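You operate a simulated robot arm through the tools that you are given. There is no shell and no other tool.

You are at the controls of a simulated robot arm. One attempt, no reset.

## Task
Seal the green-lidded archive tin in the drying jar.
Fine: stand it inside, grease the bare side of the rim, seat the lid, shut the tap and watch all spots of the card turn blue. Set down upright: rim brush. A coat counts when it lies all over at full strength: go over it till it gets no stronger.

The check looks at the end state, three seconds after you hand in, the way a careful person would. Anything else that was tipped, shoved, dropped, spilled or broken makes it a failure. A push-on lid holds only when it is set on centred and level and pressed home; a screw cap is set on level and turned clockwise until tight.

## Robot
A 7-joint arm with a two-finger parallel gripper, fixed in place. Base frame: the origin is at the foot of the arm, x ahead of it, y to its left, z up. Lengths are in m, angles in rad, forces in N, time in s.
Its first joint turns from -2.897 to 2.897 rad. Payload 1.57 kg.
The tool frame sits at the grasp point between the pads (the TCP): z along the fingers, y along the line on which they close. The tips reach 0.03 m beyond it. Largest opening 0.08 m; finger width 0.017, thickness 0.012; the body of the gripper, 0.04 by 0.082 m, starts 0.08 m behind the TCP.
Orientation is that of the tool frame in the base frame, as a unit quaternion [x, y, z, w]. With the fingers straight down and closing along the base's y, the tool's x points along the base's -x, its y along +y and its z along -z.

## Interface
- The arm moves only by the tool play_rows. Its argument "increments" is a list of rows, each an object of numbers (a shift or turn left out is 0, a gripper value left out holds the last): "tx", "ty", "tz": the shift along the base's x, y, z in cm; "ax", "ay", "az": the turn, a rotation vector about the base's x, y, z in rad; "gripper": the gripper command, from -1 (shut) to 1 (fully open), values between in proportion. In form: [{"tx": .., "ty": .., "tz": .., "ax": .., "ay": .., "az": .., "gripper": ..}, ...]. A call has 1 to 20 rows; each row shifts and turns the commanded pose from where the row before left it. A row lasts 0.2 s, in which the tool goes at most 0.05 m and 0.15 rad; a call with a longer step from one row to the next is refused whole, and so is a gripper value outside its range. Where a pose cannot be reached the arm comes as near as it can. A force on the tool above 50 N (or 10 N above the force at the start of the call, whichever is more), or a blocked arm, ends the call early, and 0.2 s more pass. The fingers move at their own pace (about 0.153 m/s each) and stop on an object; they squeeze with about 22 N. The grip force told is the motor's: it shows also when the fingers shut on nothing. Time passes only in rows, and 0.2 s behind the last, so rows that do not move let the fingers close. The reply holds the time, the measured pose of the TCP, the force on the tool along the base axes, the opening and the grip force, in the units named above and with some noise, with the torque about the TCP (base axes, N m) and any sound that the robot's microphone picked up.
- Cameras (640 x 400 px; columns grow to the right, rows downward): "scene" is fixed at [0.4023, -0.6528, 1.4104]; the picture's right is [0.96, -0.28, 0.00], its down [-0.09, -0.30, -0.95] and it looks along [0.26, 0.91, -0.31] (base axes); focal length 308 px, centre (320, 200). "wrist" rides on the gripper at [0.072, -0.007, -0.122] in the tool frame; the picture's right is [0.09, 1.00, 0.00], its down [-0.84, 0.08, -0.54] and it looks along [-0.54, 0.05, 0.84] (tool axes); focal length 238 px, centre (320, 200). There is no depth. A picture from a camera that has moved, and an enlarged one, comes with that camera's place and axes in the base frame and with its lens.
- capture(camera): a new picture of that camera. No time passes.
- enlarge(camera, box): a new picture of the part [left, top, right, bottom] of that camera's present view, enlarged. No time passes.
- finish_job(): hands the job in; it is judged then, once.

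Nothing tells you positions but the pictures and the camera data. Unless the task says otherwise, let go and move clear before handing in.

The tools are called after ">>>" as a command line: name --argument value ..., lists and objects as JSON in quotes. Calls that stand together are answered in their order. play_rows: Moves the arm, as the interface text tells. Its arguments: {"type":"object","properties":{"increments":{"type":"array"}},"required":["increments"]} The other tools are called the same way: capture (camera) takes a picture; enlarge (camera, box) takes an enlarged picture of a part of a camera's view; finish_job () hands the job in.

At the start:

```text
t: 0.0
eef_pos: [0.3391, 0.4262, 1.2685]
tool_rot: [0.0, 1.0, 0.0, 0.0]
wrist_force: [0.7, -0.9, 0.2]
wrist_torque: [0.02, 0.03, -0.04]
grip_width: 0.08
finger_force: 0.1
```

scene: 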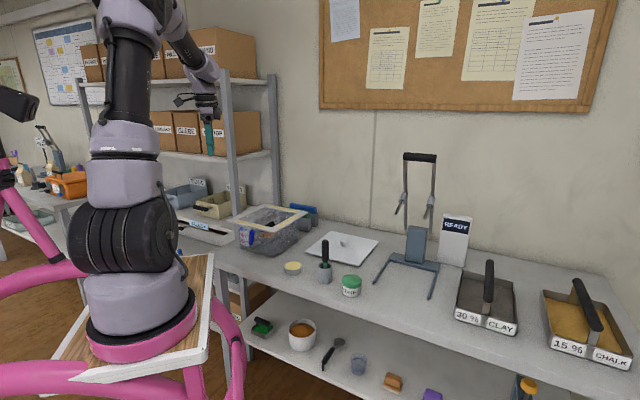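
wrist: 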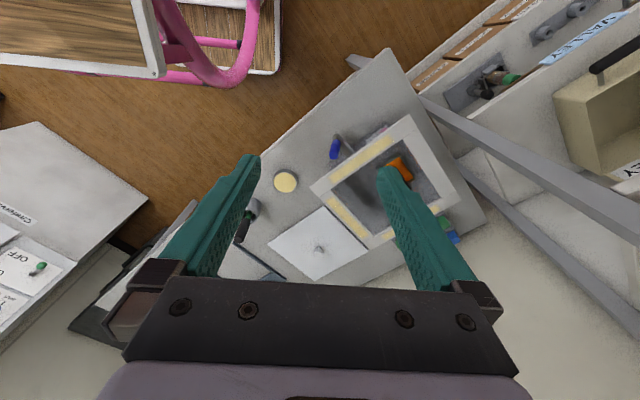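

I see a bench with a clear square jar (frosted/greased rim), a white lid plate beside it, a brush in a holder, a grease tin/puck, and a green-lidded tin. I'll look closer before moving.

>>> enlarge --camera "scene" --box '[220, 190, 400, 310]'

>>> enlarge --camera "wrist" --box '[220, 90, 500, 290]'

>>> enlarge --camera "scene" --box '[360, 140, 640, 400]'

>>> enlarge --camera "scene" --box '[220, 300, 460, 400]'

```text
3.33 times, centred on (310, 250) of scene
camera zoom: at [0.4023, -0.6528, 1.4104], right [0.96, -0.28, 0.0], down [-0.09, -0.3, -0.95], along [0.26, 0.91, -0.31], focal length 1027 px, centre (353, 33)
```

zoom: 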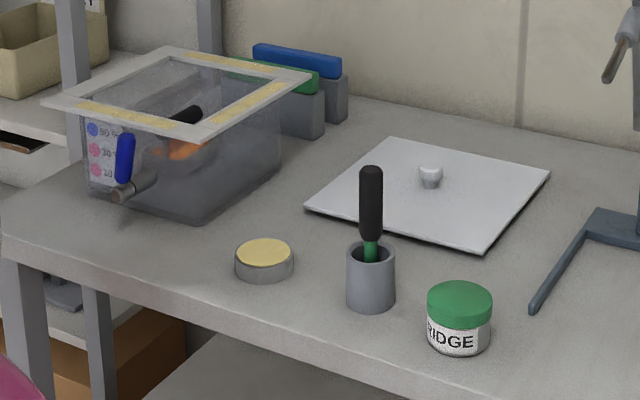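

```text
2.00 times, centred on (360, 190) of wrist
camera zoom: at [0.2682, 0.421, 1.3916], right [-0.09, 1.0, 0.0], down [0.84, 0.08, 0.54], along [0.54, 0.05, -0.84], focal length 477 px, centre (240, 220)
```

zoom: 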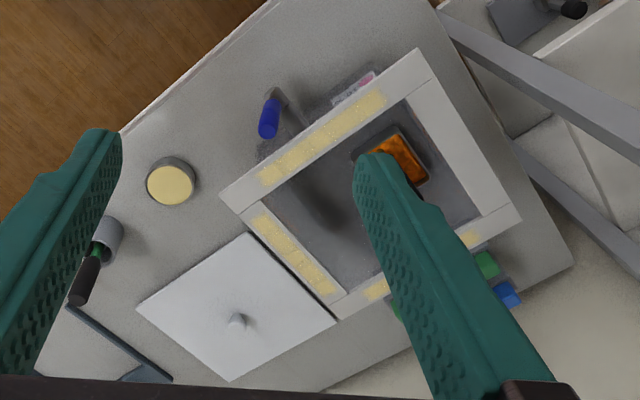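

```text
1.54 times, centred on (500, 270) of scene
camera zoom: at [0.4023, -0.6528, 1.4104], right [0.96, -0.28, 0.0], down [-0.09, -0.3, -0.95], along [0.26, 0.91, -0.31], focal length 474 px, centre (43, 92)
```

zoom: 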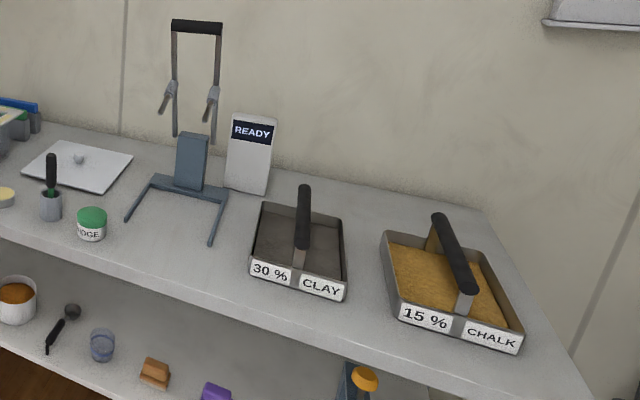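

```text
2.67 times, centred on (340, 350) of scene
camera zoom: at [0.4023, -0.6528, 1.4104], right [0.96, -0.28, 0.0], down [-0.09, -0.3, -0.95], along [0.26, 0.91, -0.31], focal length 822 px, centre (267, -200)
```

zoom: 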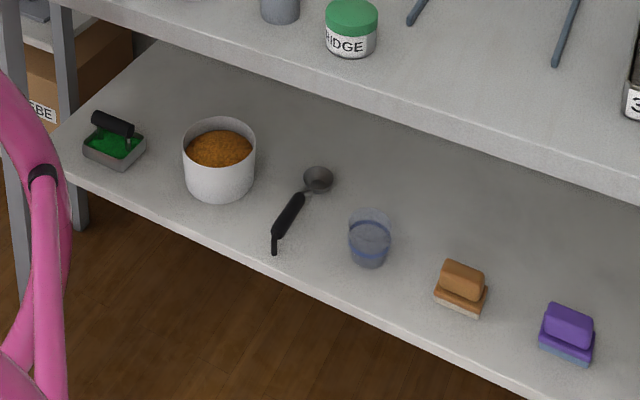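

I see the jar at roughly (0.53, 0.59) turned about 45°, with the lid plate at about (0.83, 0.47), the tin at about (0.75, 0.17), the brush holder at about (0.68, 0.26) and the grease puck at about (0.58, 0.35). I'll look at the notes and other details before moving.

>>> enlarge --camera "scene" --box '[320, 0, 480, 100]'

>>> enlarge --camera "scene" --box '[450, 0, 610, 100]'

>>> enlarge --camera "scene" --box '[225, 195, 325, 260]'

>>> enlarge --camera "wrist" --box '[310, 100, 480, 250]'

>>> enlarge --camera "scene" --box '[0, 90, 240, 260]'

```text
4.00 times, centred on (400, 50) of scene
camera zoom: at [0.4023, -0.6528, 1.4104], right [0.96, -0.28, 0.0], down [-0.09, -0.3, -0.95], along [0.26, 0.91, -0.31], focal length 1233 px, centre (0, 800)
```

zoom: 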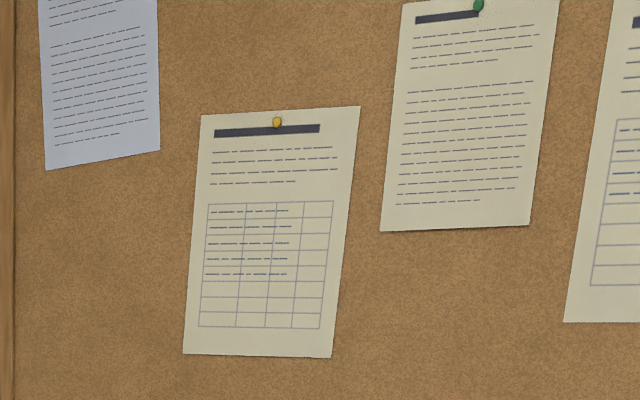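

```text
4.00 times, centred on (530, 50) of scene
camera zoom: at [0.4023, -0.6528, 1.4104], right [0.96, -0.28, 0.0], down [-0.09, -0.3, -0.95], along [0.26, 0.91, -0.31], focal length 1233 px, centre (-520, 800)
```

zoom: 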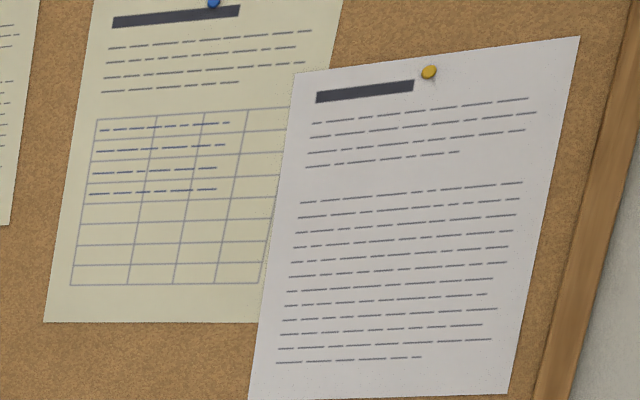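

```text
6.15 times, centred on (275, 228) of scene
camera zoom: at [0.4023, -0.6528, 1.4104], right [0.96, -0.28, 0.0], down [-0.09, -0.3, -0.95], along [0.26, 0.91, -0.31], focal length 1896 px, centre (597, 31)
```

zoom: 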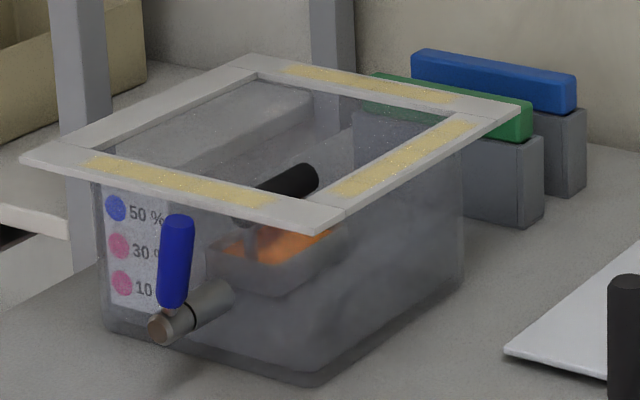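

```text
2.67 times, centred on (395, 175) of wrist
camera zoom: at [0.2682, 0.421, 1.3916], right [-0.09, 1.0, 0.0], down [0.84, 0.08, 0.54], along [0.54, 0.05, -0.84], focal length 636 px, centre (120, 267)
```

zoom: 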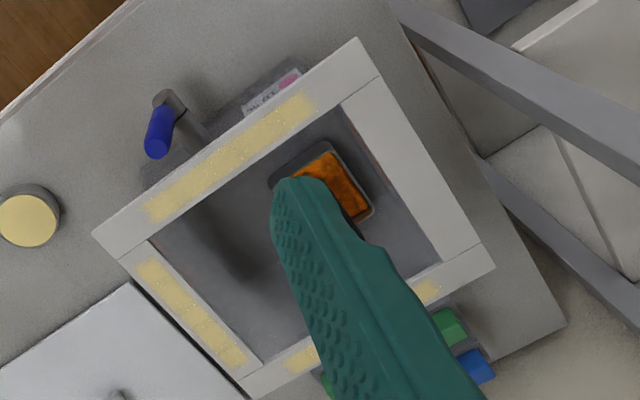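

```text
2.35 times, centred on (120, 175) of scene
camera zoom: at [0.4023, -0.6528, 1.4104], right [0.96, -0.28, 0.0], down [-0.09, -0.3, -0.95], along [0.26, 0.91, -0.31], focal length 725 px, centre (791, 259)
```

zoom: 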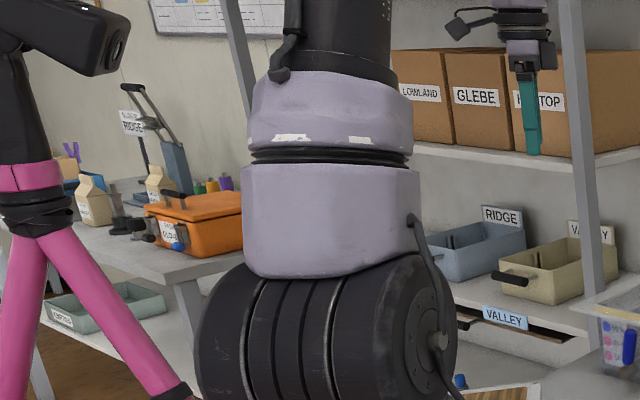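

Everything above matches: three rim sides carry grease, the far-left side is bare, the tap handle stands across or upright, and the tray inside is orange. I'll move to a viewpoint over the near bench items for accurate positions.

>>> play_rows --increments '[{"tx": 2.64, "ty": -2.2, "tz": -2.73, "gripper": 1}, {"tx": 2.64, "ty": -2.2, "tz": -2.73}, {"tx": 2.64, "ty": -2.2, "tz": -2.73}, {"tx": 2.64, "ty": -2.2, "tz": -2.73}, {"tx": 2.64, "ty": -2.2, "tz": -2.73}, {"tx": 2.64, "ty": -2.2, "tz": -2.73}, {"tx": 2.64, "ty": -2.2, "tz": -2.73}, {"tx": 2.64, "ty": -2.2, "tz": -2.73}, {}]'

>>> capture --camera "wrist"

>>> capture --camera "scene"

```text
t: 2.0
eef_pos: [0.5483, 0.2496, 1.0495]
tool_rot: [-0.001, 1.0, -0.001, 0.0]
wrist_force: [0.2, 0.4, 0.6]
wrist_torque: [0.01, 0.01, -0.01]
grip_width: 0.08
finger_force: 0.0
```

```text
taken
camera wrist: at [0.4769, 0.2442, 1.1724], right [-0.09, 1.0, 0.0], down [0.84, 0.08, 0.54], along [0.54, 0.05, -0.84], focal length 238 px, centre (320, 200)
```

wrist: 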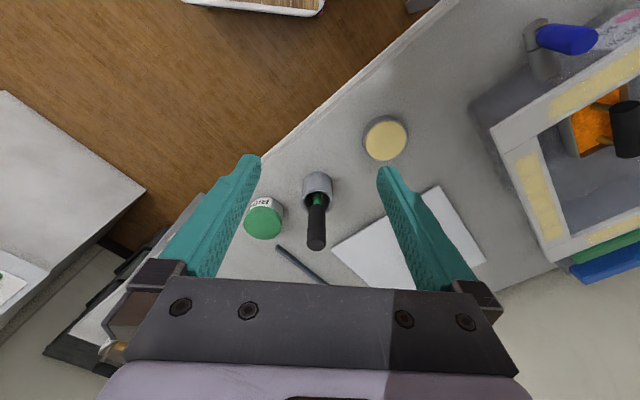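

```text
taken
```

scene: 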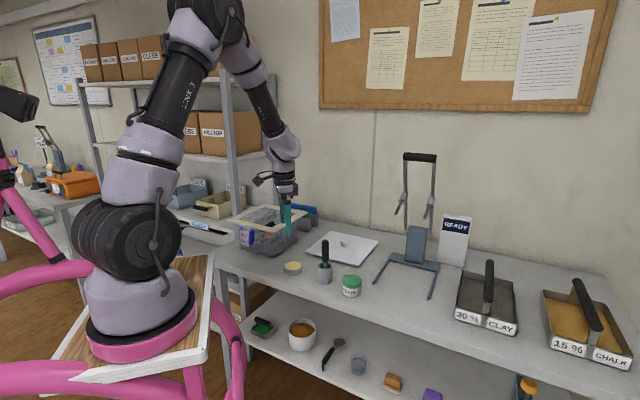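

The tin, brush holder and puck are visible between the fingers. I'll enlarge to get the geometry.

>>> enlarge --camera "wrist" --box '[230, 100, 430, 280]'

>>> enlarge --camera "wrist" --box '[460, 0, 640, 200]'

>>> enlarge --camera "scene" --box '[270, 225, 370, 305]'

```text
2.22 times, centred on (330, 190) of wrist
camera zoom: at [0.4769, 0.2442, 1.1724], right [-0.09, 1.0, 0.0], down [0.84, 0.08, 0.54], along [0.54, 0.05, -0.84], focal length 530 px, centre (298, 222)
```

zoom: 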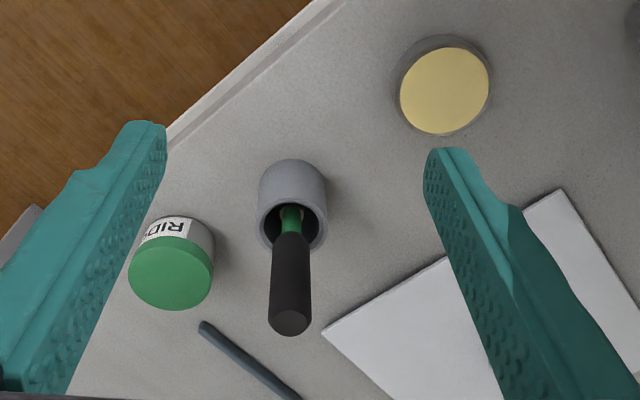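

```text
2.00 times, centred on (550, 100) of wrist
camera zoom: at [0.4769, 0.2442, 1.1724], right [-0.09, 1.0, 0.0], down [0.84, 0.08, 0.54], along [0.54, 0.05, -0.84], focal length 477 px, centre (-140, 400)
```

zoom: 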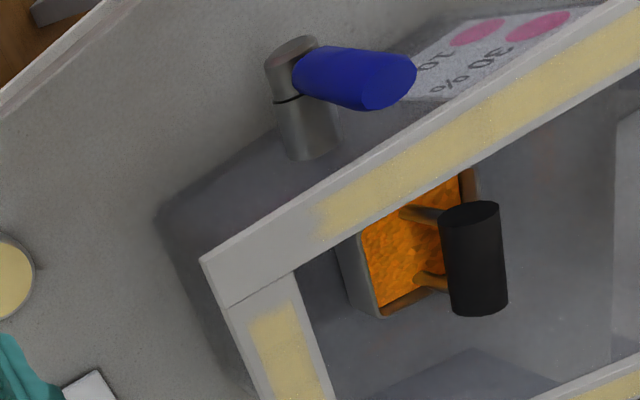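

```text
5.00 times, centred on (320, 265) of scene
camera zoom: at [0.4023, -0.6528, 1.4104], right [0.96, -0.28, 0.0], down [-0.09, -0.3, -0.95], along [0.26, 0.91, -0.31], focal length 1541 px, centre (320, -125)
```

zoom: 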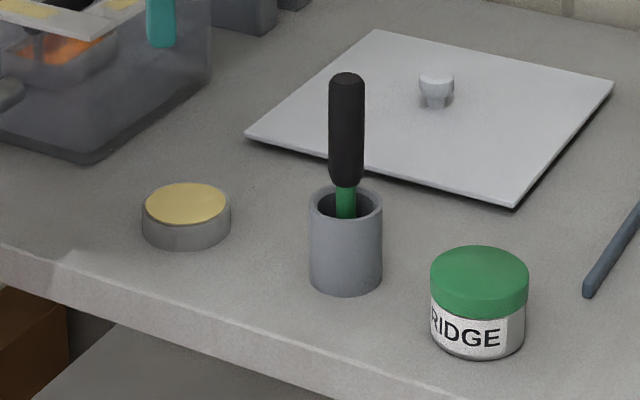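

The bench top is at about z=0.795. The tin is at about (0.746, 0.168), the brush is upright at about (0.681, 0.259), the puck is at about (0.584, 0.352), and the jar rim is at z≈0.94. Next I'll view the jar from above.

>>> play_rows --increments '[{"tz": 3.0}, {"tx": -1.8, "ty": 4.15, "tz": 1.5}, {"tx": -1.8, "ty": 4.15, "tz": 1.5}, {"tx": -1.8, "ty": 4.15, "tz": 1.5}, {"tx": -1.8, "ty": 4.15, "tz": 1.5}, {"tx": -1.8, "ty": 4.15, "tz": 1.5}, {"tx": -1.8, "ty": 4.15, "tz": 1.5}, {"tx": -1.8, "ty": 4.15, "tz": 1.5}, {"tx": -1.8, "ty": 4.15, "tz": 1.5}, {}]'

>>> capture --camera "wrist"

>>> capture --camera "scene"

```text
t: 4.2
eef_pos: [0.4063, 0.5836, 1.2001]
tool_rot: [0.0, 1.0, 0.0, 0.0]
wrist_force: [-0.6, -0.3, -0.7]
wrist_torque: [-0.02, 0.02, -0.02]
grip_width: 0.08
finger_force: 0.0
```

```text
taken
camera wrist: at [0.3355, 0.578, 1.3229], right [-0.09, 1.0, 0.0], down [0.84, 0.08, 0.54], along [0.54, 0.05, -0.84], focal length 238 px, centre (320, 200)
```

wrist: 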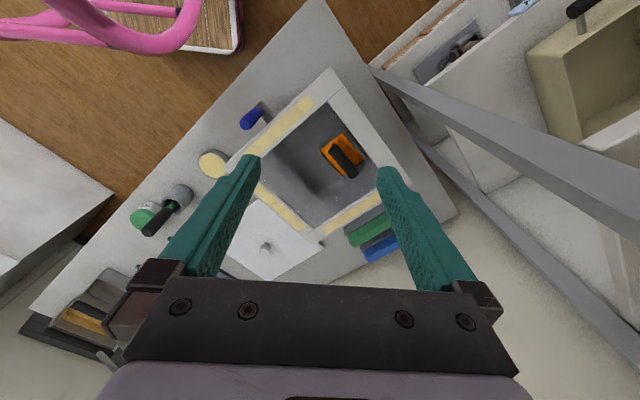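

```text
taken
```

scene: 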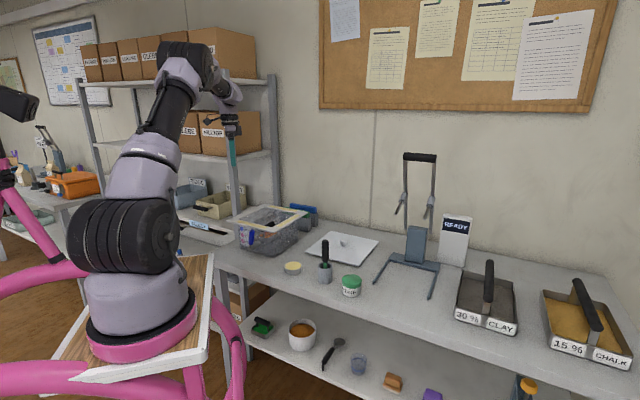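

>>> enlarge --camera "wrist" --box '[190, 50, 420, 260]'

>>> enlarge --camera "wrist" --box '[340, 0, 640, 200]'

```text
1.90 times, centred on (305, 155) of wrist
camera zoom: at [0.3355, 0.578, 1.3229], right [-0.09, 1.0, 0.0], down [0.84, 0.08, 0.54], along [0.54, 0.05, -0.84], focal length 454 px, centre (349, 286)
```

zoom: 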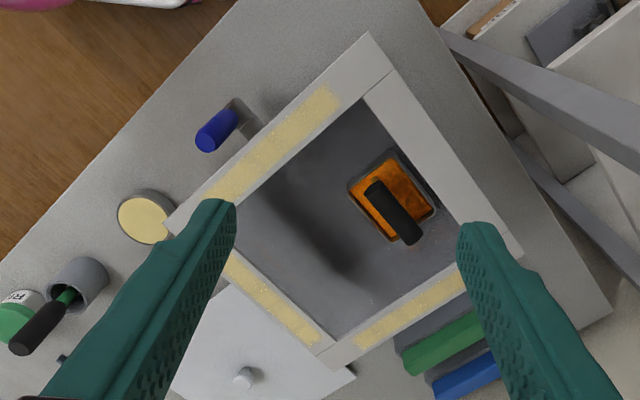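

```text
2.00 times, centred on (490, 100) of wrist
camera zoom: at [0.3355, 0.578, 1.3229], right [-0.09, 1.0, 0.0], down [0.84, 0.08, 0.54], along [0.54, 0.05, -0.84], focal length 477 px, centre (-20, 400)
```

zoom: 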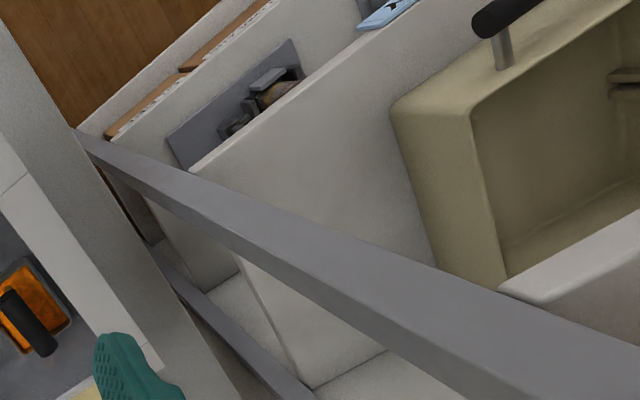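

The jar is centred at about (0.528, 0.594), rotated about 44.5°, with a rim 0.24 m square and a strip about 0.033 wide. The orange tray stands in the far (+y) corner, so the tin should go in the near (−y) corner. I'm moving above the tin now.

>>> play_rows --increments '[{"tx": 2.83, "ty": -3.47, "tz": -1.3}, {"tx": 2.83, "ty": -3.47, "tz": -1.3}, {"tx": 2.83, "ty": -3.47, "tz": -1.3}, {"tx": 2.83, "ty": -3.47, "tz": -1.3}, {"tx": 2.83, "ty": -3.47, "tz": -1.3}, {"tx": 2.83, "ty": -3.47, "tz": -1.3}, {"tx": 2.83, "ty": -3.47, "tz": -1.3}, {"tx": 2.83, "ty": -3.47, "tz": -1.3}, {"tx": 2.83, "ty": -3.47, "tz": -1.3}, {"tx": 2.83, "ty": -3.47, "tz": -1.3}, {"tx": 2.83, "ty": -3.47, "tz": -1.3}, {"tx": 2.83, "ty": -3.47, "tz": -1.3}, {}]'

>>> capture --camera "wrist"

>>> enlarge --camera "scene" --box '[270, 190, 430, 310]'

```text
t: 7.0
eef_pos: [0.7483, 0.165, 1.047]
tool_rot: [0.0, 1.0, -0.001, -0.001]
wrist_force: [1.0, 0.2, 0.0]
wrist_torque: [0.01, -0.01, 0.01]
grip_width: 0.0801
finger_force: 0.0
```

```text
taken
camera wrist: at [0.6773, 0.1593, 1.1694], right [-0.09, 1.0, 0.0], down [0.84, 0.08, 0.54], along [0.54, 0.05, -0.84], focal length 238 px, centre (320, 200)
```

wrist: 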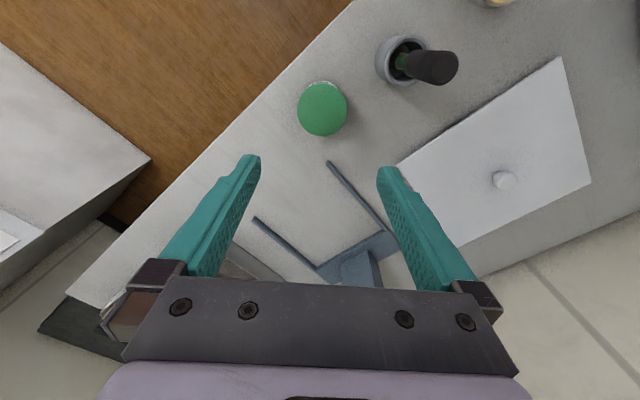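

```text
3.33 times, centred on (350, 250) of scene
camera zoom: at [0.4023, -0.6528, 1.4104], right [0.96, -0.28, 0.0], down [-0.09, -0.3, -0.95], along [0.26, 0.91, -0.31], focal length 1027 px, centre (220, 33)
```

zoom: 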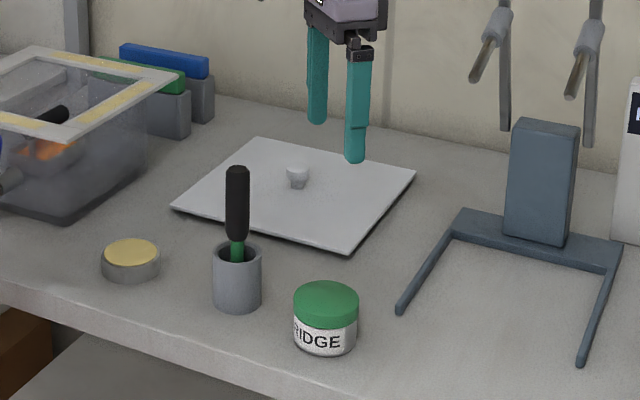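

The tin is at (0.745, 0.168), right under the gripper. I'm descending around it and closing.

>>> play_rows --increments '[{"tx": -0.3, "ty": 0.3, "tz": -4.0}, {"tz": -4.0}, {"tz": -4.0}, {"tz": -3.0}, {"tz": -2.5}, {"tz": -2.4}, {}]'

>>> capture --camera "wrist"

>>> enlarge --camera "scene" --box '[310, 230, 410, 310]'

```text
t: 8.6
eef_pos: [0.7432, 0.1695, 0.8454]
tool_rot: [0.0, 1.0, 0.0, -0.001]
wrist_force: [0.3, 0.6, 0.7]
wrist_torque: [0.02, 0.0, 0.01]
grip_width: 0.0799
finger_force: 0.0
```

```text
taken
camera wrist: at [0.6723, 0.1639, 0.9683], right [-0.09, 1.0, 0.0], down [0.84, 0.08, 0.54], along [0.54, 0.05, -0.84], focal length 238 px, centre (320, 200)
```

wrist: 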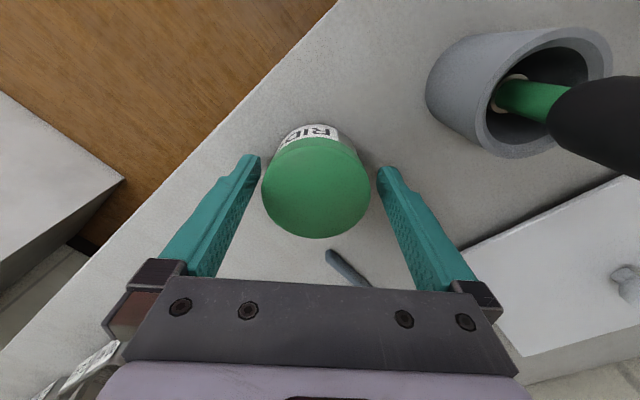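

```text
5.00 times, centred on (360, 270) of scene
camera zoom: at [0.4023, -0.6528, 1.4104], right [0.96, -0.28, 0.0], down [-0.09, -0.3, -0.95], along [0.26, 0.91, -0.31], focal length 1541 px, centre (120, -150)
```

zoom: 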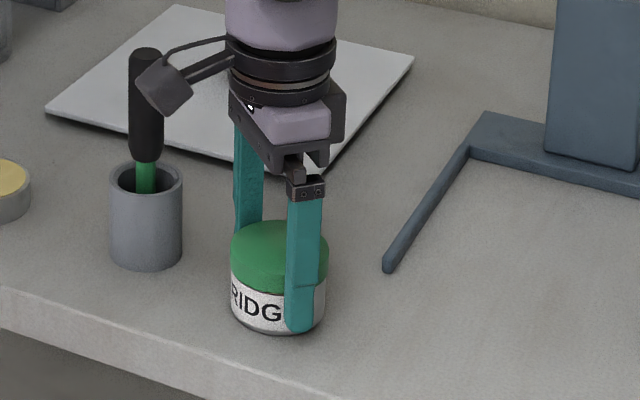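

The fingers straddle the tin evenly. I'm closing and lifting a little.

>>> play_rows --increments '[{"gripper": -1}, {}, {}, {"tz": 1.0}, {"tz": 2.0}, {}]'

>>> capture --camera "wrist"

>>> enlarge --camera "scene" --box '[310, 230, 410, 310]'

```text
t: 10.0
eef_pos: [0.7426, 0.1699, 0.8758]
tool_rot: [0.0, 1.0, 0.0, 0.0]
wrist_force: [-0.9, 0.0, -0.1]
wrist_torque: [-0.09, 0.06, -0.01]
grip_width: 0.0618
finger_force: 21.9
```

```text
taken
camera wrist: at [0.672, 0.1634, 0.9977], right [-0.09, 1.0, 0.0], down [0.84, 0.08, 0.54], along [0.54, 0.05, -0.84], focal length 238 px, centre (320, 200)
```

wrist: 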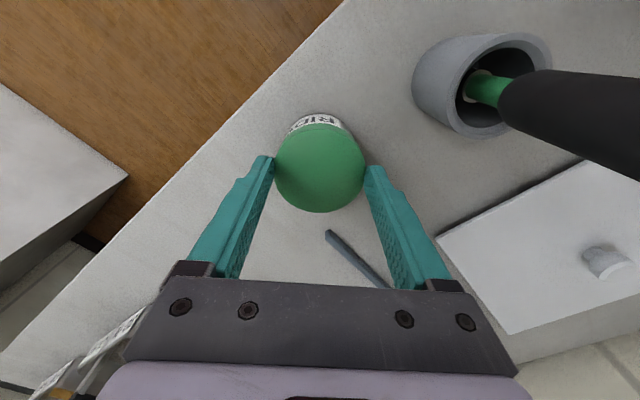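

```text
5.00 times, centred on (360, 270) of scene
camera zoom: at [0.4023, -0.6528, 1.4104], right [0.96, -0.28, 0.0], down [-0.09, -0.3, -0.95], along [0.26, 0.91, -0.31], focal length 1541 px, centre (120, -150)
```

zoom: 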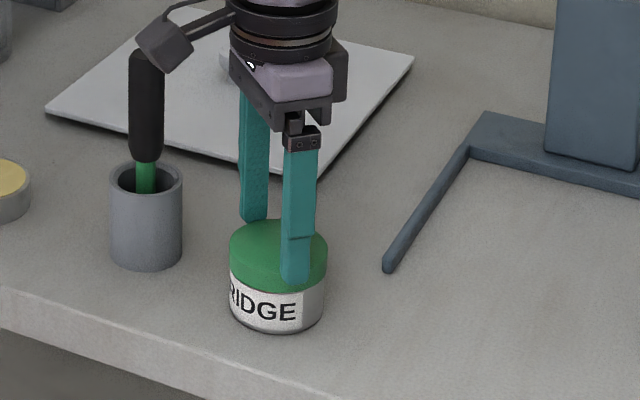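

The fingers rose but the tin appears not to have risen with them. I'll look closely before doing anything else.

>>> enlarge --camera "scene" --box '[340, 250, 390, 300]'

>>> enlarge --camera "wrist" --box '[240, 100, 400, 230]'

```text
8.00 times, centred on (365, 275) of scene
camera zoom: at [0.4023, -0.6528, 1.4104], right [0.96, -0.28, 0.0], down [-0.09, -0.3, -0.95], along [0.26, 0.91, -0.31], focal length 2465 px, centre (-40, -400)
```

zoom: 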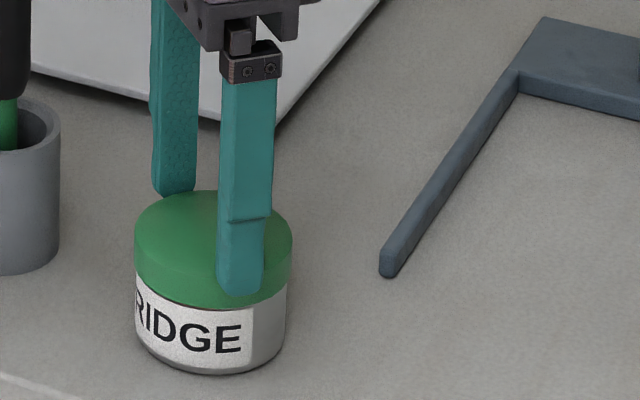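

```text
3.08 times, centred on (320, 165) of wrist
camera zoom: at [0.672, 0.1634, 0.9977], right [-0.09, 1.0, 0.0], down [0.84, 0.08, 0.54], along [0.54, 0.05, -0.84], focal length 733 px, centre (320, 308)
```

zoom: 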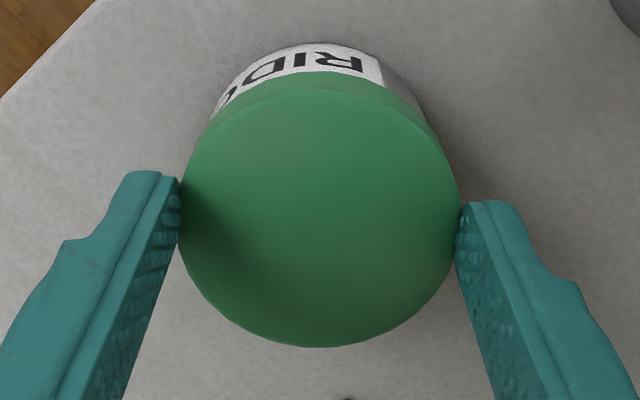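

The tin stayed on the bench while the pads slid up the lid's side. I'll open, go back down lower, regrip with more settling time, and lift slowly while watching the force.

>>> play_rows --increments '[{"gripper": 1}, {}, {"tz": -2.0}, {"tz": -2.0}, {}, {"gripper": -1}, {}, {}, {}, {}]'

>>> capture --camera "wrist"

>>> enlarge --camera "scene" --box '[340, 250, 390, 300]'

```text
t: 12.2
eef_pos: [0.7424, 0.1679, 0.8359]
tool_rot: [0.0, 1.0, 0.0, 0.0]
wrist_force: [-0.7, -0.5, 0.0]
wrist_torque: [-0.01, -0.01, -0.01]
grip_width: 0.0622
finger_force: 21.7
```

```text
taken
camera wrist: at [0.6718, 0.1631, 0.9583], right [-0.09, 1.0, 0.0], down [0.84, 0.08, 0.54], along [0.54, 0.05, -0.84], focal length 238 px, centre (320, 200)
```

wrist: 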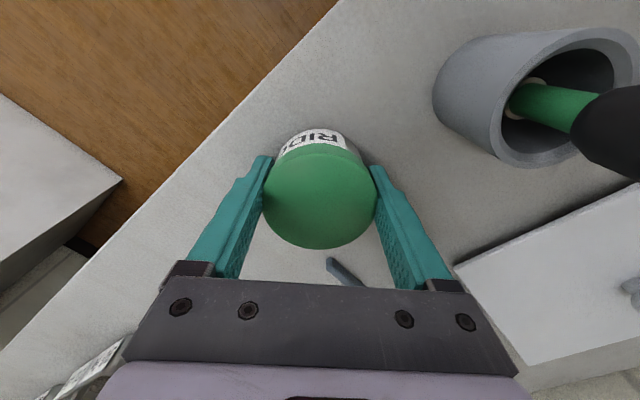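

```text
8.00 times, centred on (365, 275) of scene
camera zoom: at [0.4023, -0.6528, 1.4104], right [0.96, -0.28, 0.0], down [-0.09, -0.3, -0.95], along [0.26, 0.91, -0.31], focal length 2465 px, centre (-40, -400)
```

zoom: 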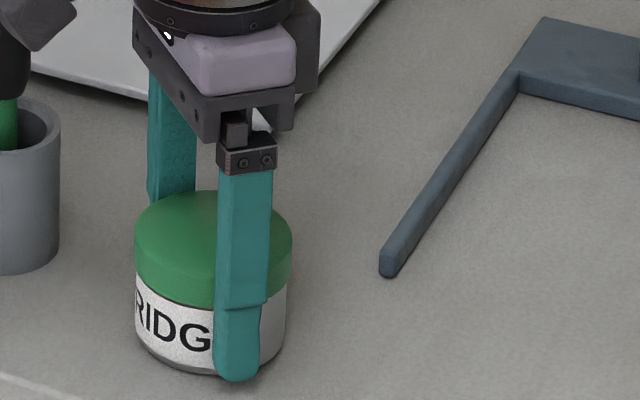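

The grip width is 0.062 with the pads well down the tin. I'm lifting slowly now.

>>> play_rows --increments '[{"tz": 0.3}, {"tz": 0.3}, {"tz": 0.4}]'

>>> enlarge --camera "scene" --box '[340, 250, 390, 300]'

```text
t: 13.0
eef_pos: [0.7416, 0.1694, 0.8464]
tool_rot: [0.0, 1.0, 0.0, 0.001]
wrist_force: [-0.8, 0.8, -2.1]
wrist_torque: [0.0, 0.04, 0.0]
grip_width: 0.0622
finger_force: 22.4
```

```text
8.00 times, centred on (365, 275) of scene
camera zoom: at [0.4023, -0.6528, 1.4104], right [0.96, -0.28, 0.0], down [-0.09, -0.3, -0.95], along [0.26, 0.91, -0.31], focal length 2465 px, centre (-40, -400)
```

zoom: 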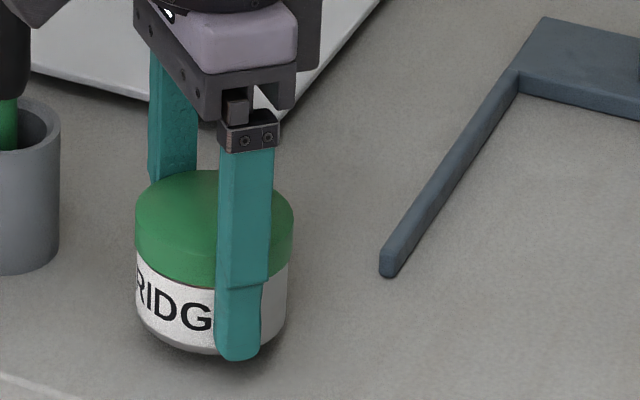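

Lifted cleanly, and the tin weighs about 2 N. I'm carrying it high over to the jar while turning the tool so the camera ends up on the +y side, over the opening.

>>> play_rows --increments '[{"tz": 2.0}, {"tz": 4.0}, {"tz": 4.0}, {"tz": 4.0}, {"tz": 4.0}, {"tz": 3.5}, {}]'

>>> play_rows --increments '[{"tx": -1.945, "ty": 3.418, "az": -0.1428}, {"tx": -1.945, "ty": 3.418, "az": -0.1428}, {"tx": -1.945, "ty": 3.418, "az": -0.1428}, {"tx": -1.945, "ty": 3.418, "az": -0.1428}, {"tx": -1.945, "ty": 3.418, "az": -0.1428}, {"tx": -1.945, "ty": 3.418, "az": -0.1428}, {"tx": -1.945, "ty": 3.418, "az": -0.1428}, {"tx": -1.945, "ty": 3.418, "az": -0.1428}, {"tx": -1.945, "ty": 3.418, "az": -0.1428}, {"tx": -1.945, "ty": 3.418, "az": -0.1428}, {"tx": -1.945, "ty": 3.418, "az": -0.1428}, {}]'

>>> capture --camera "wrist"

>>> capture --camera "scene"

```text
t: 14.6
eef_pos: [0.7447, 0.1705, 1.0618]
tool_rot: [0.0, 1.0, 0.001, 0.0]
wrist_force: [0.0, -1.3, -2.6]
wrist_torque: [0.03, 0.0, -0.02]
grip_width: 0.0623
finger_force: 22.4
```

```text
t: 17.2
eef_pos: [0.5305, 0.5464, 1.0604]
tool_rot: [0.708, 0.706, 0.0, 0.0]
wrist_force: [-0.5, 0.4, -1.2]
wrist_torque: [0.0, -0.02, 0.02]
grip_width: 0.0622
finger_force: 22.0
```

```text
taken
camera wrist: at [0.5255, 0.6196, 1.1831], right [1.0, 0.09, 0.0], down [0.08, -0.84, 0.54], along [0.05, -0.54, -0.84], focal length 238 px, centre (320, 200)
```

wrist: 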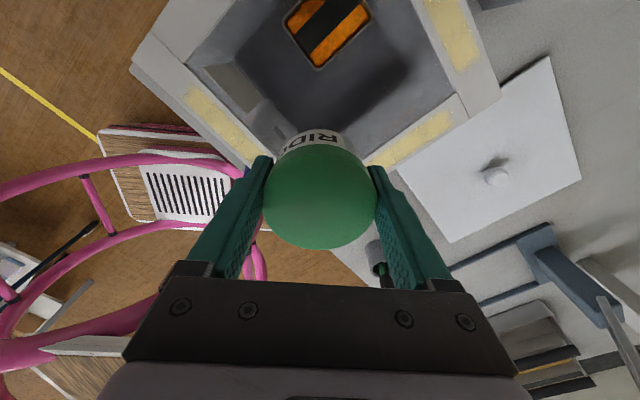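

```text
taken
```

scene: 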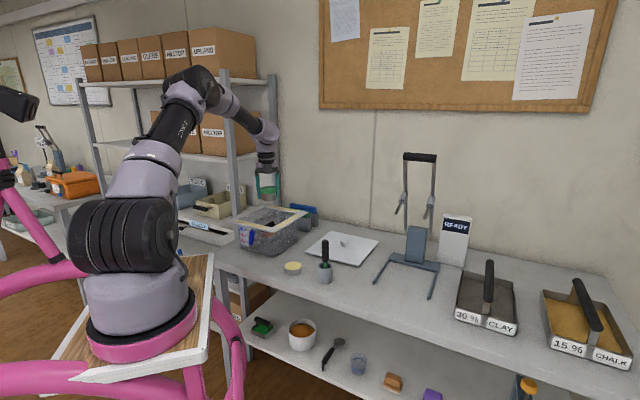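

The tin hangs over the near corner of the jar, and the tray is clear on the far side. The indicator card stands inside the near-left wall. I'm lowering partway and checking.

>>> play_rows --increments '[{"tx": -0.2, "ty": 0.0, "tz": -3.0}, {"tz": -3.0}, {"tz": -3.0}, {"tz": -2.0}, {}]'

>>> capture --camera "wrist"

>>> enlarge --camera "scene" --box '[220, 160, 330, 270]'

```text
t: 18.4
eef_pos: [0.529, 0.5454, 0.9514]
tool_rot: [0.707, 0.707, 0.0, 0.0]
wrist_force: [-0.1, -0.1, -1.3]
wrist_torque: [0.03, -0.02, 0.0]
grip_width: 0.0626
finger_force: 22.1
```

```text
taken
camera wrist: at [0.5232, 0.619, 1.0738], right [1.0, 0.09, 0.0], down [0.08, -0.84, 0.54], along [0.05, -0.54, -0.84], focal length 238 px, centre (320, 200)
```

wrist: 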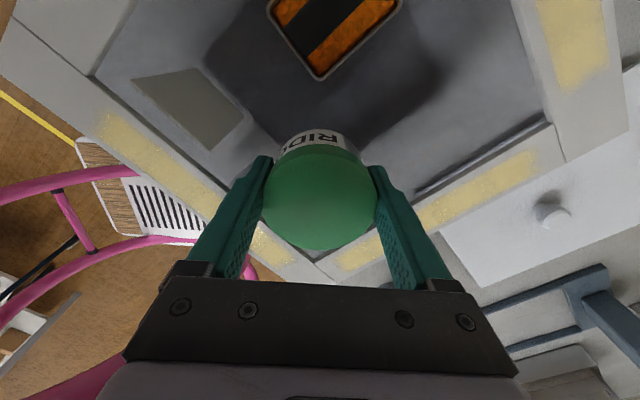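

```text
3.64 times, centred on (275, 215) of scene
camera zoom: at [0.4023, -0.6528, 1.4104], right [0.96, -0.28, 0.0], down [-0.09, -0.3, -0.95], along [0.26, 0.91, -0.31], focal length 1121 px, centre (484, 146)
```

zoom: 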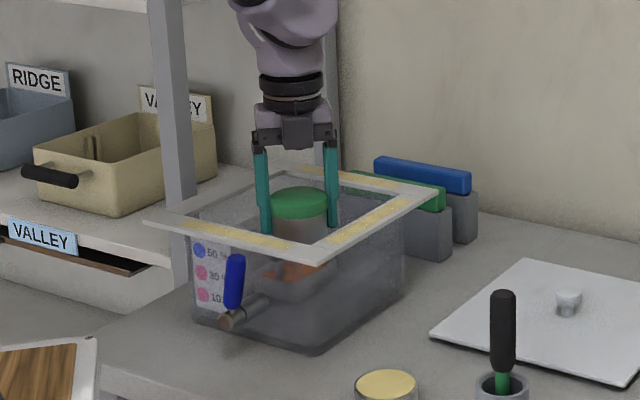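

Clearance to the rim looks even on all sides. I'm continuing down to just above the floor.

>>> play_rows --increments '[{"tz": -3.0}, {"tz": -3.0}, {"tz": -2.0}, {"tz": -1.0}, {}]'

>>> play_rows --increments '[{"tz": -0.3}, {"tz": -0.3}, {}]'

>>> capture --camera "wrist"

>>> enlarge --camera "scene" --box '[220, 180, 330, 280]'

```text
t: 19.6
eef_pos: [0.5287, 0.5443, 0.8604]
tool_rot: [0.707, 0.707, 0.0, 0.0]
wrist_force: [0.2, 0.2, -1.7]
wrist_torque: [0.02, 0.01, 0.02]
grip_width: 0.0622
finger_force: 22.0
```

```text
t: 20.4
eef_pos: [0.5282, 0.544, 0.8549]
tool_rot: [0.707, 0.708, 0.001, 0.0]
wrist_force: [0.1, 0.6, -1.5]
wrist_torque: [0.01, 0.03, -0.01]
grip_width: 0.0621
finger_force: 21.7
```

```text
taken
camera wrist: at [0.5223, 0.6172, 0.977], right [1.0, 0.09, 0.0], down [0.08, -0.84, 0.54], along [0.05, -0.54, -0.84], focal length 238 px, centre (320, 200)
```

wrist: 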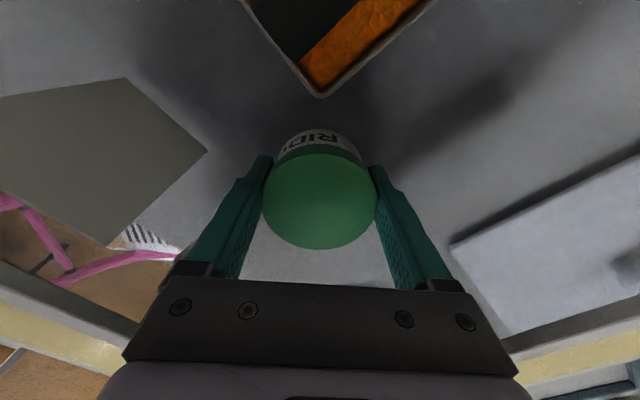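

```text
4.00 times, centred on (275, 230) of scene
camera zoom: at [0.4023, -0.6528, 1.4104], right [0.96, -0.28, 0.0], down [-0.09, -0.3, -0.95], along [0.26, 0.91, -0.31], focal length 1233 px, centre (500, 80)
```

zoom: 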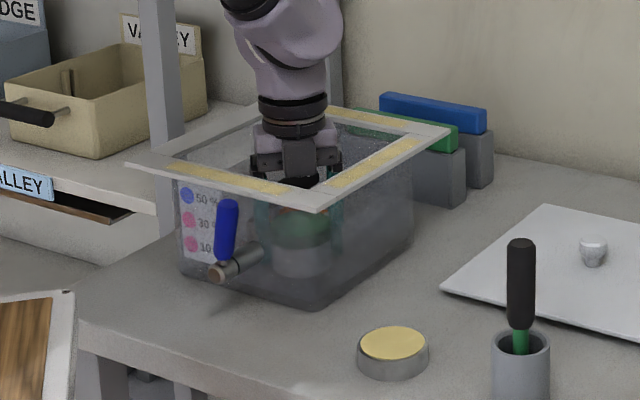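

No contact yet. I'm stepping down gently until the floor takes the weight.

>>> play_rows --increments '[{"tz": -0.25}, {"tz": -0.25}, {"tz": -0.2}, {}]'

>>> play_rows --increments '[{"tz": -0.2}, {"tz": -0.2}, {}]'

```text
t: 21.4
eef_pos: [0.5268, 0.5458, 0.8483]
tool_rot: [0.707, 0.707, 0.0, 0.0]
wrist_force: [-0.3, -1.1, -1.3]
wrist_torque: [0.01, 0.02, -0.02]
grip_width: 0.0624
finger_force: 22.2
```

```text
t: 22.2
eef_pos: [0.5269, 0.5465, 0.843]
tool_rot: [0.707, 0.707, 0.0, 0.0]
wrist_force: [-0.1, 0.7, -1.6]
wrist_torque: [0.01, -0.01, 0.03]
grip_width: 0.0626
finger_force: 22.1
```

>>> play_rows --increments '[{"tz": -0.2}, {}]'

>>> play_rows --increments '[{"tz": -0.15}, {}]'

```text
t: 22.8
eef_pos: [0.5281, 0.5462, 0.8442]
tool_rot: [0.707, 0.707, 0.001, -0.001]
wrist_force: [-1.2, -3.5, 17.4]
wrist_torque: [-0.32, 0.12, -0.06]
grip_width: 0.0624
finger_force: 22.1
```

```text
t: 23.4
eef_pos: [0.5274, 0.5462, 0.841]
tool_rot: [0.707, 0.707, 0.001, -0.001]
wrist_force: [-0.5, 0.0, 18.2]
wrist_torque: [-0.01, 0.13, 0.04]
grip_width: 0.062
finger_force: 21.7
```

The floor is reached, with about 18 N of contact. I'm easing up slightly, opening the fingers, and rising straight out.

>>> play_rows --increments '[{"tz": 0.2}, {"gripper": 0.85}, {}, {"tz": 0.5}, {"tz": 1.0}, {"tz": 2.0}, {"tz": 3.0}, {"tz": 4.0}, {"tz": 4.0}, {"tz": 4.0}, {}]'

>>> capture --camera "wrist"

>>> enlarge --camera "scene" --box '[220, 180, 330, 280]'

```text
t: 25.8
eef_pos: [0.5268, 0.5442, 1.0258]
tool_rot: [0.707, 0.707, 0.001, 0.0]
wrist_force: [0.0, 0.5, -0.8]
wrist_torque: [0.01, -0.02, -0.02]
grip_width: 0.074
finger_force: 0.0
```

```text
taken
camera wrist: at [0.522, 0.6166, 1.1482], right [1.0, 0.09, 0.0], down [0.08, -0.84, 0.54], along [0.05, -0.54, -0.84], focal length 238 px, centre (320, 200)
```

wrist: 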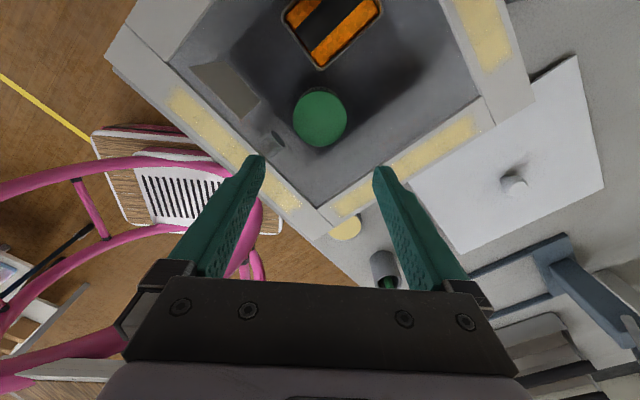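

```text
4.00 times, centred on (275, 230) of scene
camera zoom: at [0.4023, -0.6528, 1.4104], right [0.96, -0.28, 0.0], down [-0.09, -0.3, -0.95], along [0.26, 0.91, -0.31], focal length 1233 px, centre (500, 80)
```

zoom: 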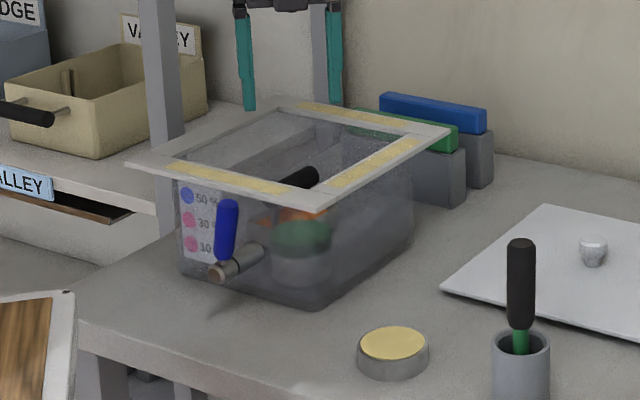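

The tin stands upright inside, clear of the tray and walls. Next I'm fetching the rim brush, moving above its holder and turning the tool back.

>>> play_rows --increments '[{"tx": 1.395, "ty": -2.594, "tz": 0.2, "az": 0.1428, "gripper": 0.5}, {"tx": 1.395, "ty": -2.594, "tz": 0.2, "az": 0.1428}, {"tx": 1.395, "ty": -2.594, "tz": 0.2, "az": 0.1428}, {"tx": 1.395, "ty": -2.594, "tz": 0.2, "az": 0.1428}, {"tx": 1.395, "ty": -2.594, "tz": 0.2, "az": 0.1428}, {"tx": 1.395, "ty": -2.594, "tz": 0.2, "az": 0.1428}, {"tx": 1.395, "ty": -2.594, "tz": 0.2, "az": 0.1428}, {"tx": 1.395, "ty": -2.594, "tz": 0.2, "az": 0.1428}, {"tx": 1.395, "ty": -2.594, "tz": 0.2, "az": 0.1428}, {"tx": 1.395, "ty": -2.594, "tz": 0.2, "az": 0.1428}, {"tx": 1.395, "ty": -2.594, "tz": 0.2, "az": 0.1428}, {}]'

>>> capture --camera "wrist"

>>> enlarge --camera "scene" --box '[270, 190, 390, 300]'

```text
t: 28.4
eef_pos: [0.6809, 0.2585, 1.0495]
tool_rot: [-0.001, 1.0, 0.0, 0.0]
wrist_force: [0.8, -0.1, -0.5]
wrist_torque: [0.02, -0.02, 0.0]
grip_width: 0.0599
finger_force: 0.1
```

```text
taken
camera wrist: at [0.6102, 0.2533, 1.1713], right [-0.09, 1.0, 0.0], down [0.84, 0.08, 0.54], along [0.54, 0.05, -0.84], focal length 238 px, centre (320, 200)
```

wrist: 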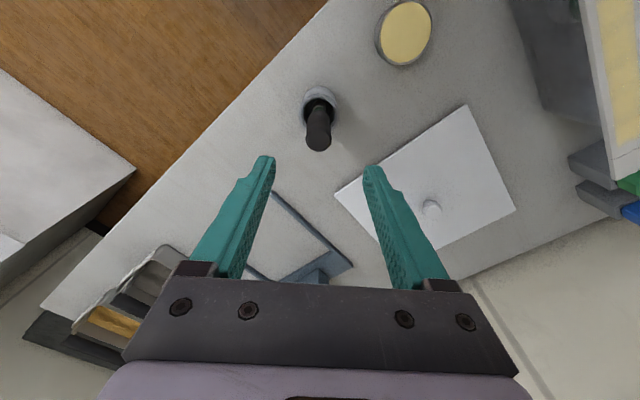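

```text
3.64 times, centred on (330, 245) of scene
camera zoom: at [0.4023, -0.6528, 1.4104], right [0.96, -0.28, 0.0], down [-0.09, -0.3, -0.95], along [0.26, 0.91, -0.31], focal length 1121 px, centre (284, 36)
```

zoom: 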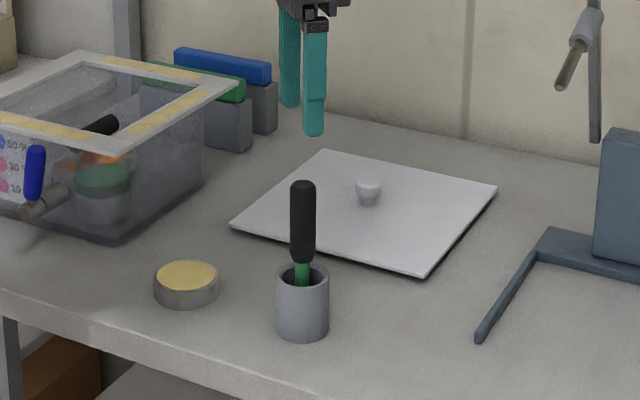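

>>> enlarge --camera "wrist" --box '[280, 70, 360, 160]'

```text
4.44 times, centred on (320, 115) of wrist
camera zoom: at [0.6102, 0.2533, 1.1713], right [-0.09, 1.0, 0.0], down [0.84, 0.08, 0.54], along [0.54, 0.05, -0.84], focal length 1059 px, centre (320, 578)
```

zoom: 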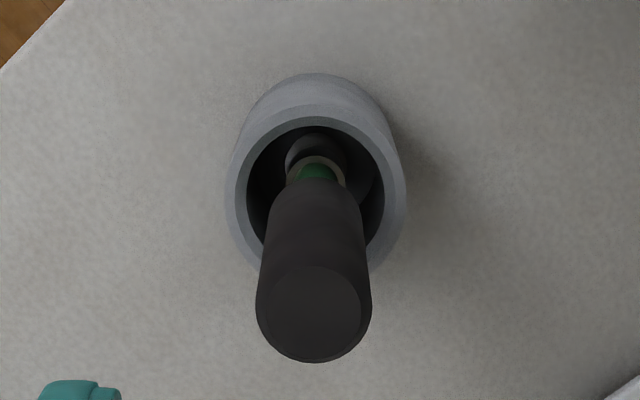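

The brush handle is vertical at (0.682, 0.259). I'm descending around it and gripping.

>>> play_rows --increments '[{"tx": 0.1, "tz": -3.0}, {"tz": -3.0}, {"tz": -3.0}, {"tz": -3.0}, {"tz": -1.9}, {}]'

>>> capture --camera "wrist"

>>> enlarge --camera "scene" --box '[290, 220, 370, 290]'

```text
t: 29.8
eef_pos: [0.6801, 0.2597, 0.9114]
tool_rot: [0.0, 1.0, 0.0, 0.0]
wrist_force: [-0.5, -0.6, -0.2]
wrist_torque: [-0.01, 0.04, 0.01]
grip_width: 0.0601
finger_force: 0.2
```

```text
taken
camera wrist: at [0.6108, 0.254, 1.0335], right [-0.09, 1.0, 0.0], down [0.84, 0.08, 0.54], along [0.54, 0.05, -0.84], focal length 238 px, centre (320, 200)
```

wrist: 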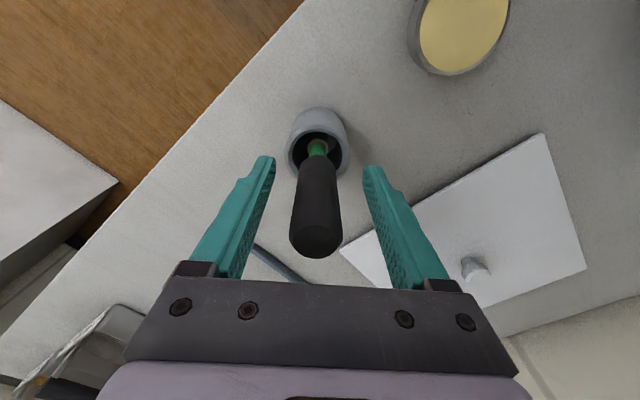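

```text
5.71 times, centred on (330, 255) of scene
camera zoom: at [0.4023, -0.6528, 1.4104], right [0.96, -0.28, 0.0], down [-0.09, -0.3, -0.95], along [0.26, 0.91, -0.31], focal length 1761 px, centre (263, -114)
```

zoom: 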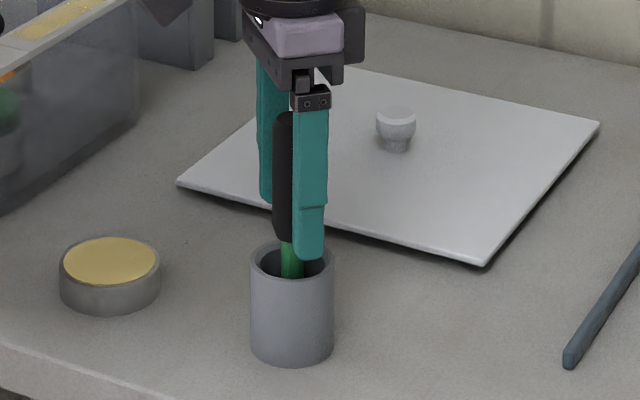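

The handle is between the pads. I'm closing and lifting it gently out of the holder.

>>> play_rows --increments '[{"tx": 0.1, "gripper": -1}, {}, {}, {"tz": 0.5}, {"tz": 1.0}, {}]'

>>> enlarge --camera "scene" --box '[290, 220, 370, 290]'

```text
t: 31.2
eef_pos: [0.6805, 0.2608, 0.9266]
tool_rot: [0.001, 1.0, 0.0, 0.0]
wrist_force: [0.4, -0.4, 0.1]
wrist_torque: [-0.01, -0.01, -0.02]
grip_width: 0.0235
finger_force: 21.9
```

```text
5.71 times, centred on (330, 255) of scene
camera zoom: at [0.4023, -0.6528, 1.4104], right [0.96, -0.28, 0.0], down [-0.09, -0.3, -0.95], along [0.26, 0.91, -0.31], focal length 1761 px, centre (263, -114)
```

zoom: 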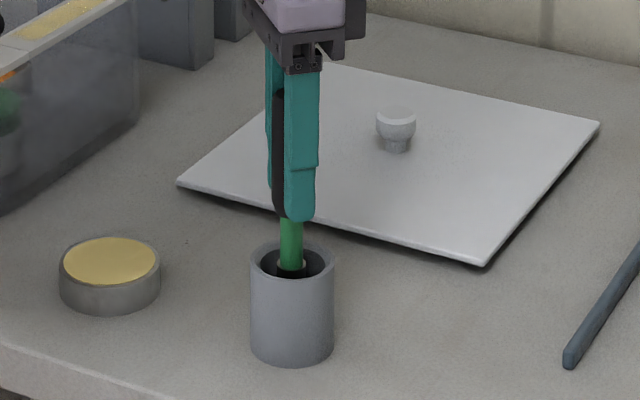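

The brush is coming up. I'm lifting it fully clear to see the bristles.

>>> play_rows --increments '[{"tz": 2.0}, {"tz": 3.0}, {"tz": 3.0}, {"tz": 3.0}, {}]'

>>> enlarge --camera "scene" --box '[280, 190, 380, 290]'

>>> capture --camera "wrist"

```text
t: 32.4
eef_pos: [0.6824, 0.2604, 1.0371]
tool_rot: [0.0, 1.0, 0.0, 0.0]
wrist_force: [-0.2, 0.2, 0.2]
wrist_torque: [0.0, -0.01, -0.01]
grip_width: 0.0237
finger_force: 21.7
```

```text
4.00 times, centred on (330, 240) of scene
camera zoom: at [0.4023, -0.6528, 1.4104], right [0.96, -0.28, 0.0], down [-0.09, -0.3, -0.95], along [0.26, 0.91, -0.31], focal length 1233 px, centre (280, 40)
```

zoom: 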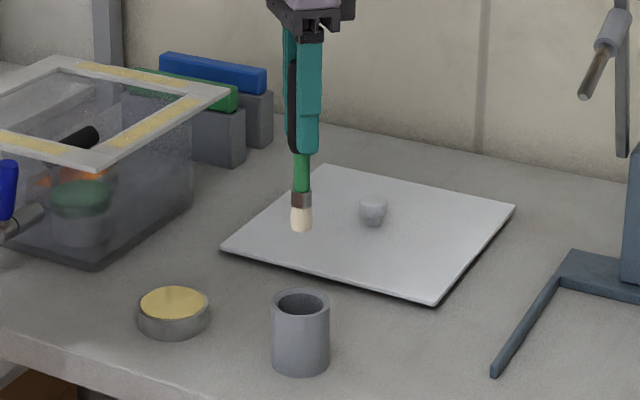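

```text
taken
camera wrist: at [0.6122, 0.2547, 1.1592], right [-0.09, 1.0, 0.0], down [0.84, 0.08, 0.54], along [0.54, 0.05, -0.84], focal length 238 px, centre (320, 200)
```

wrist: 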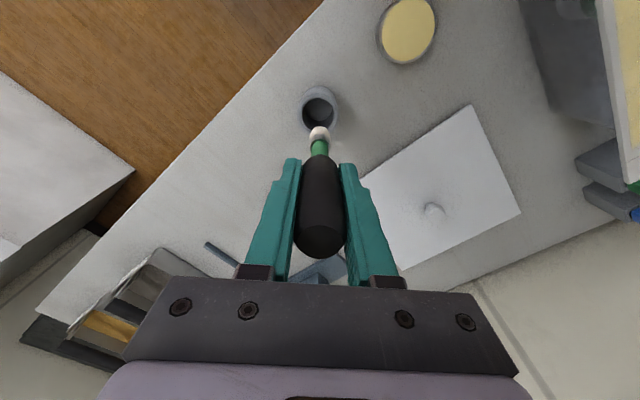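

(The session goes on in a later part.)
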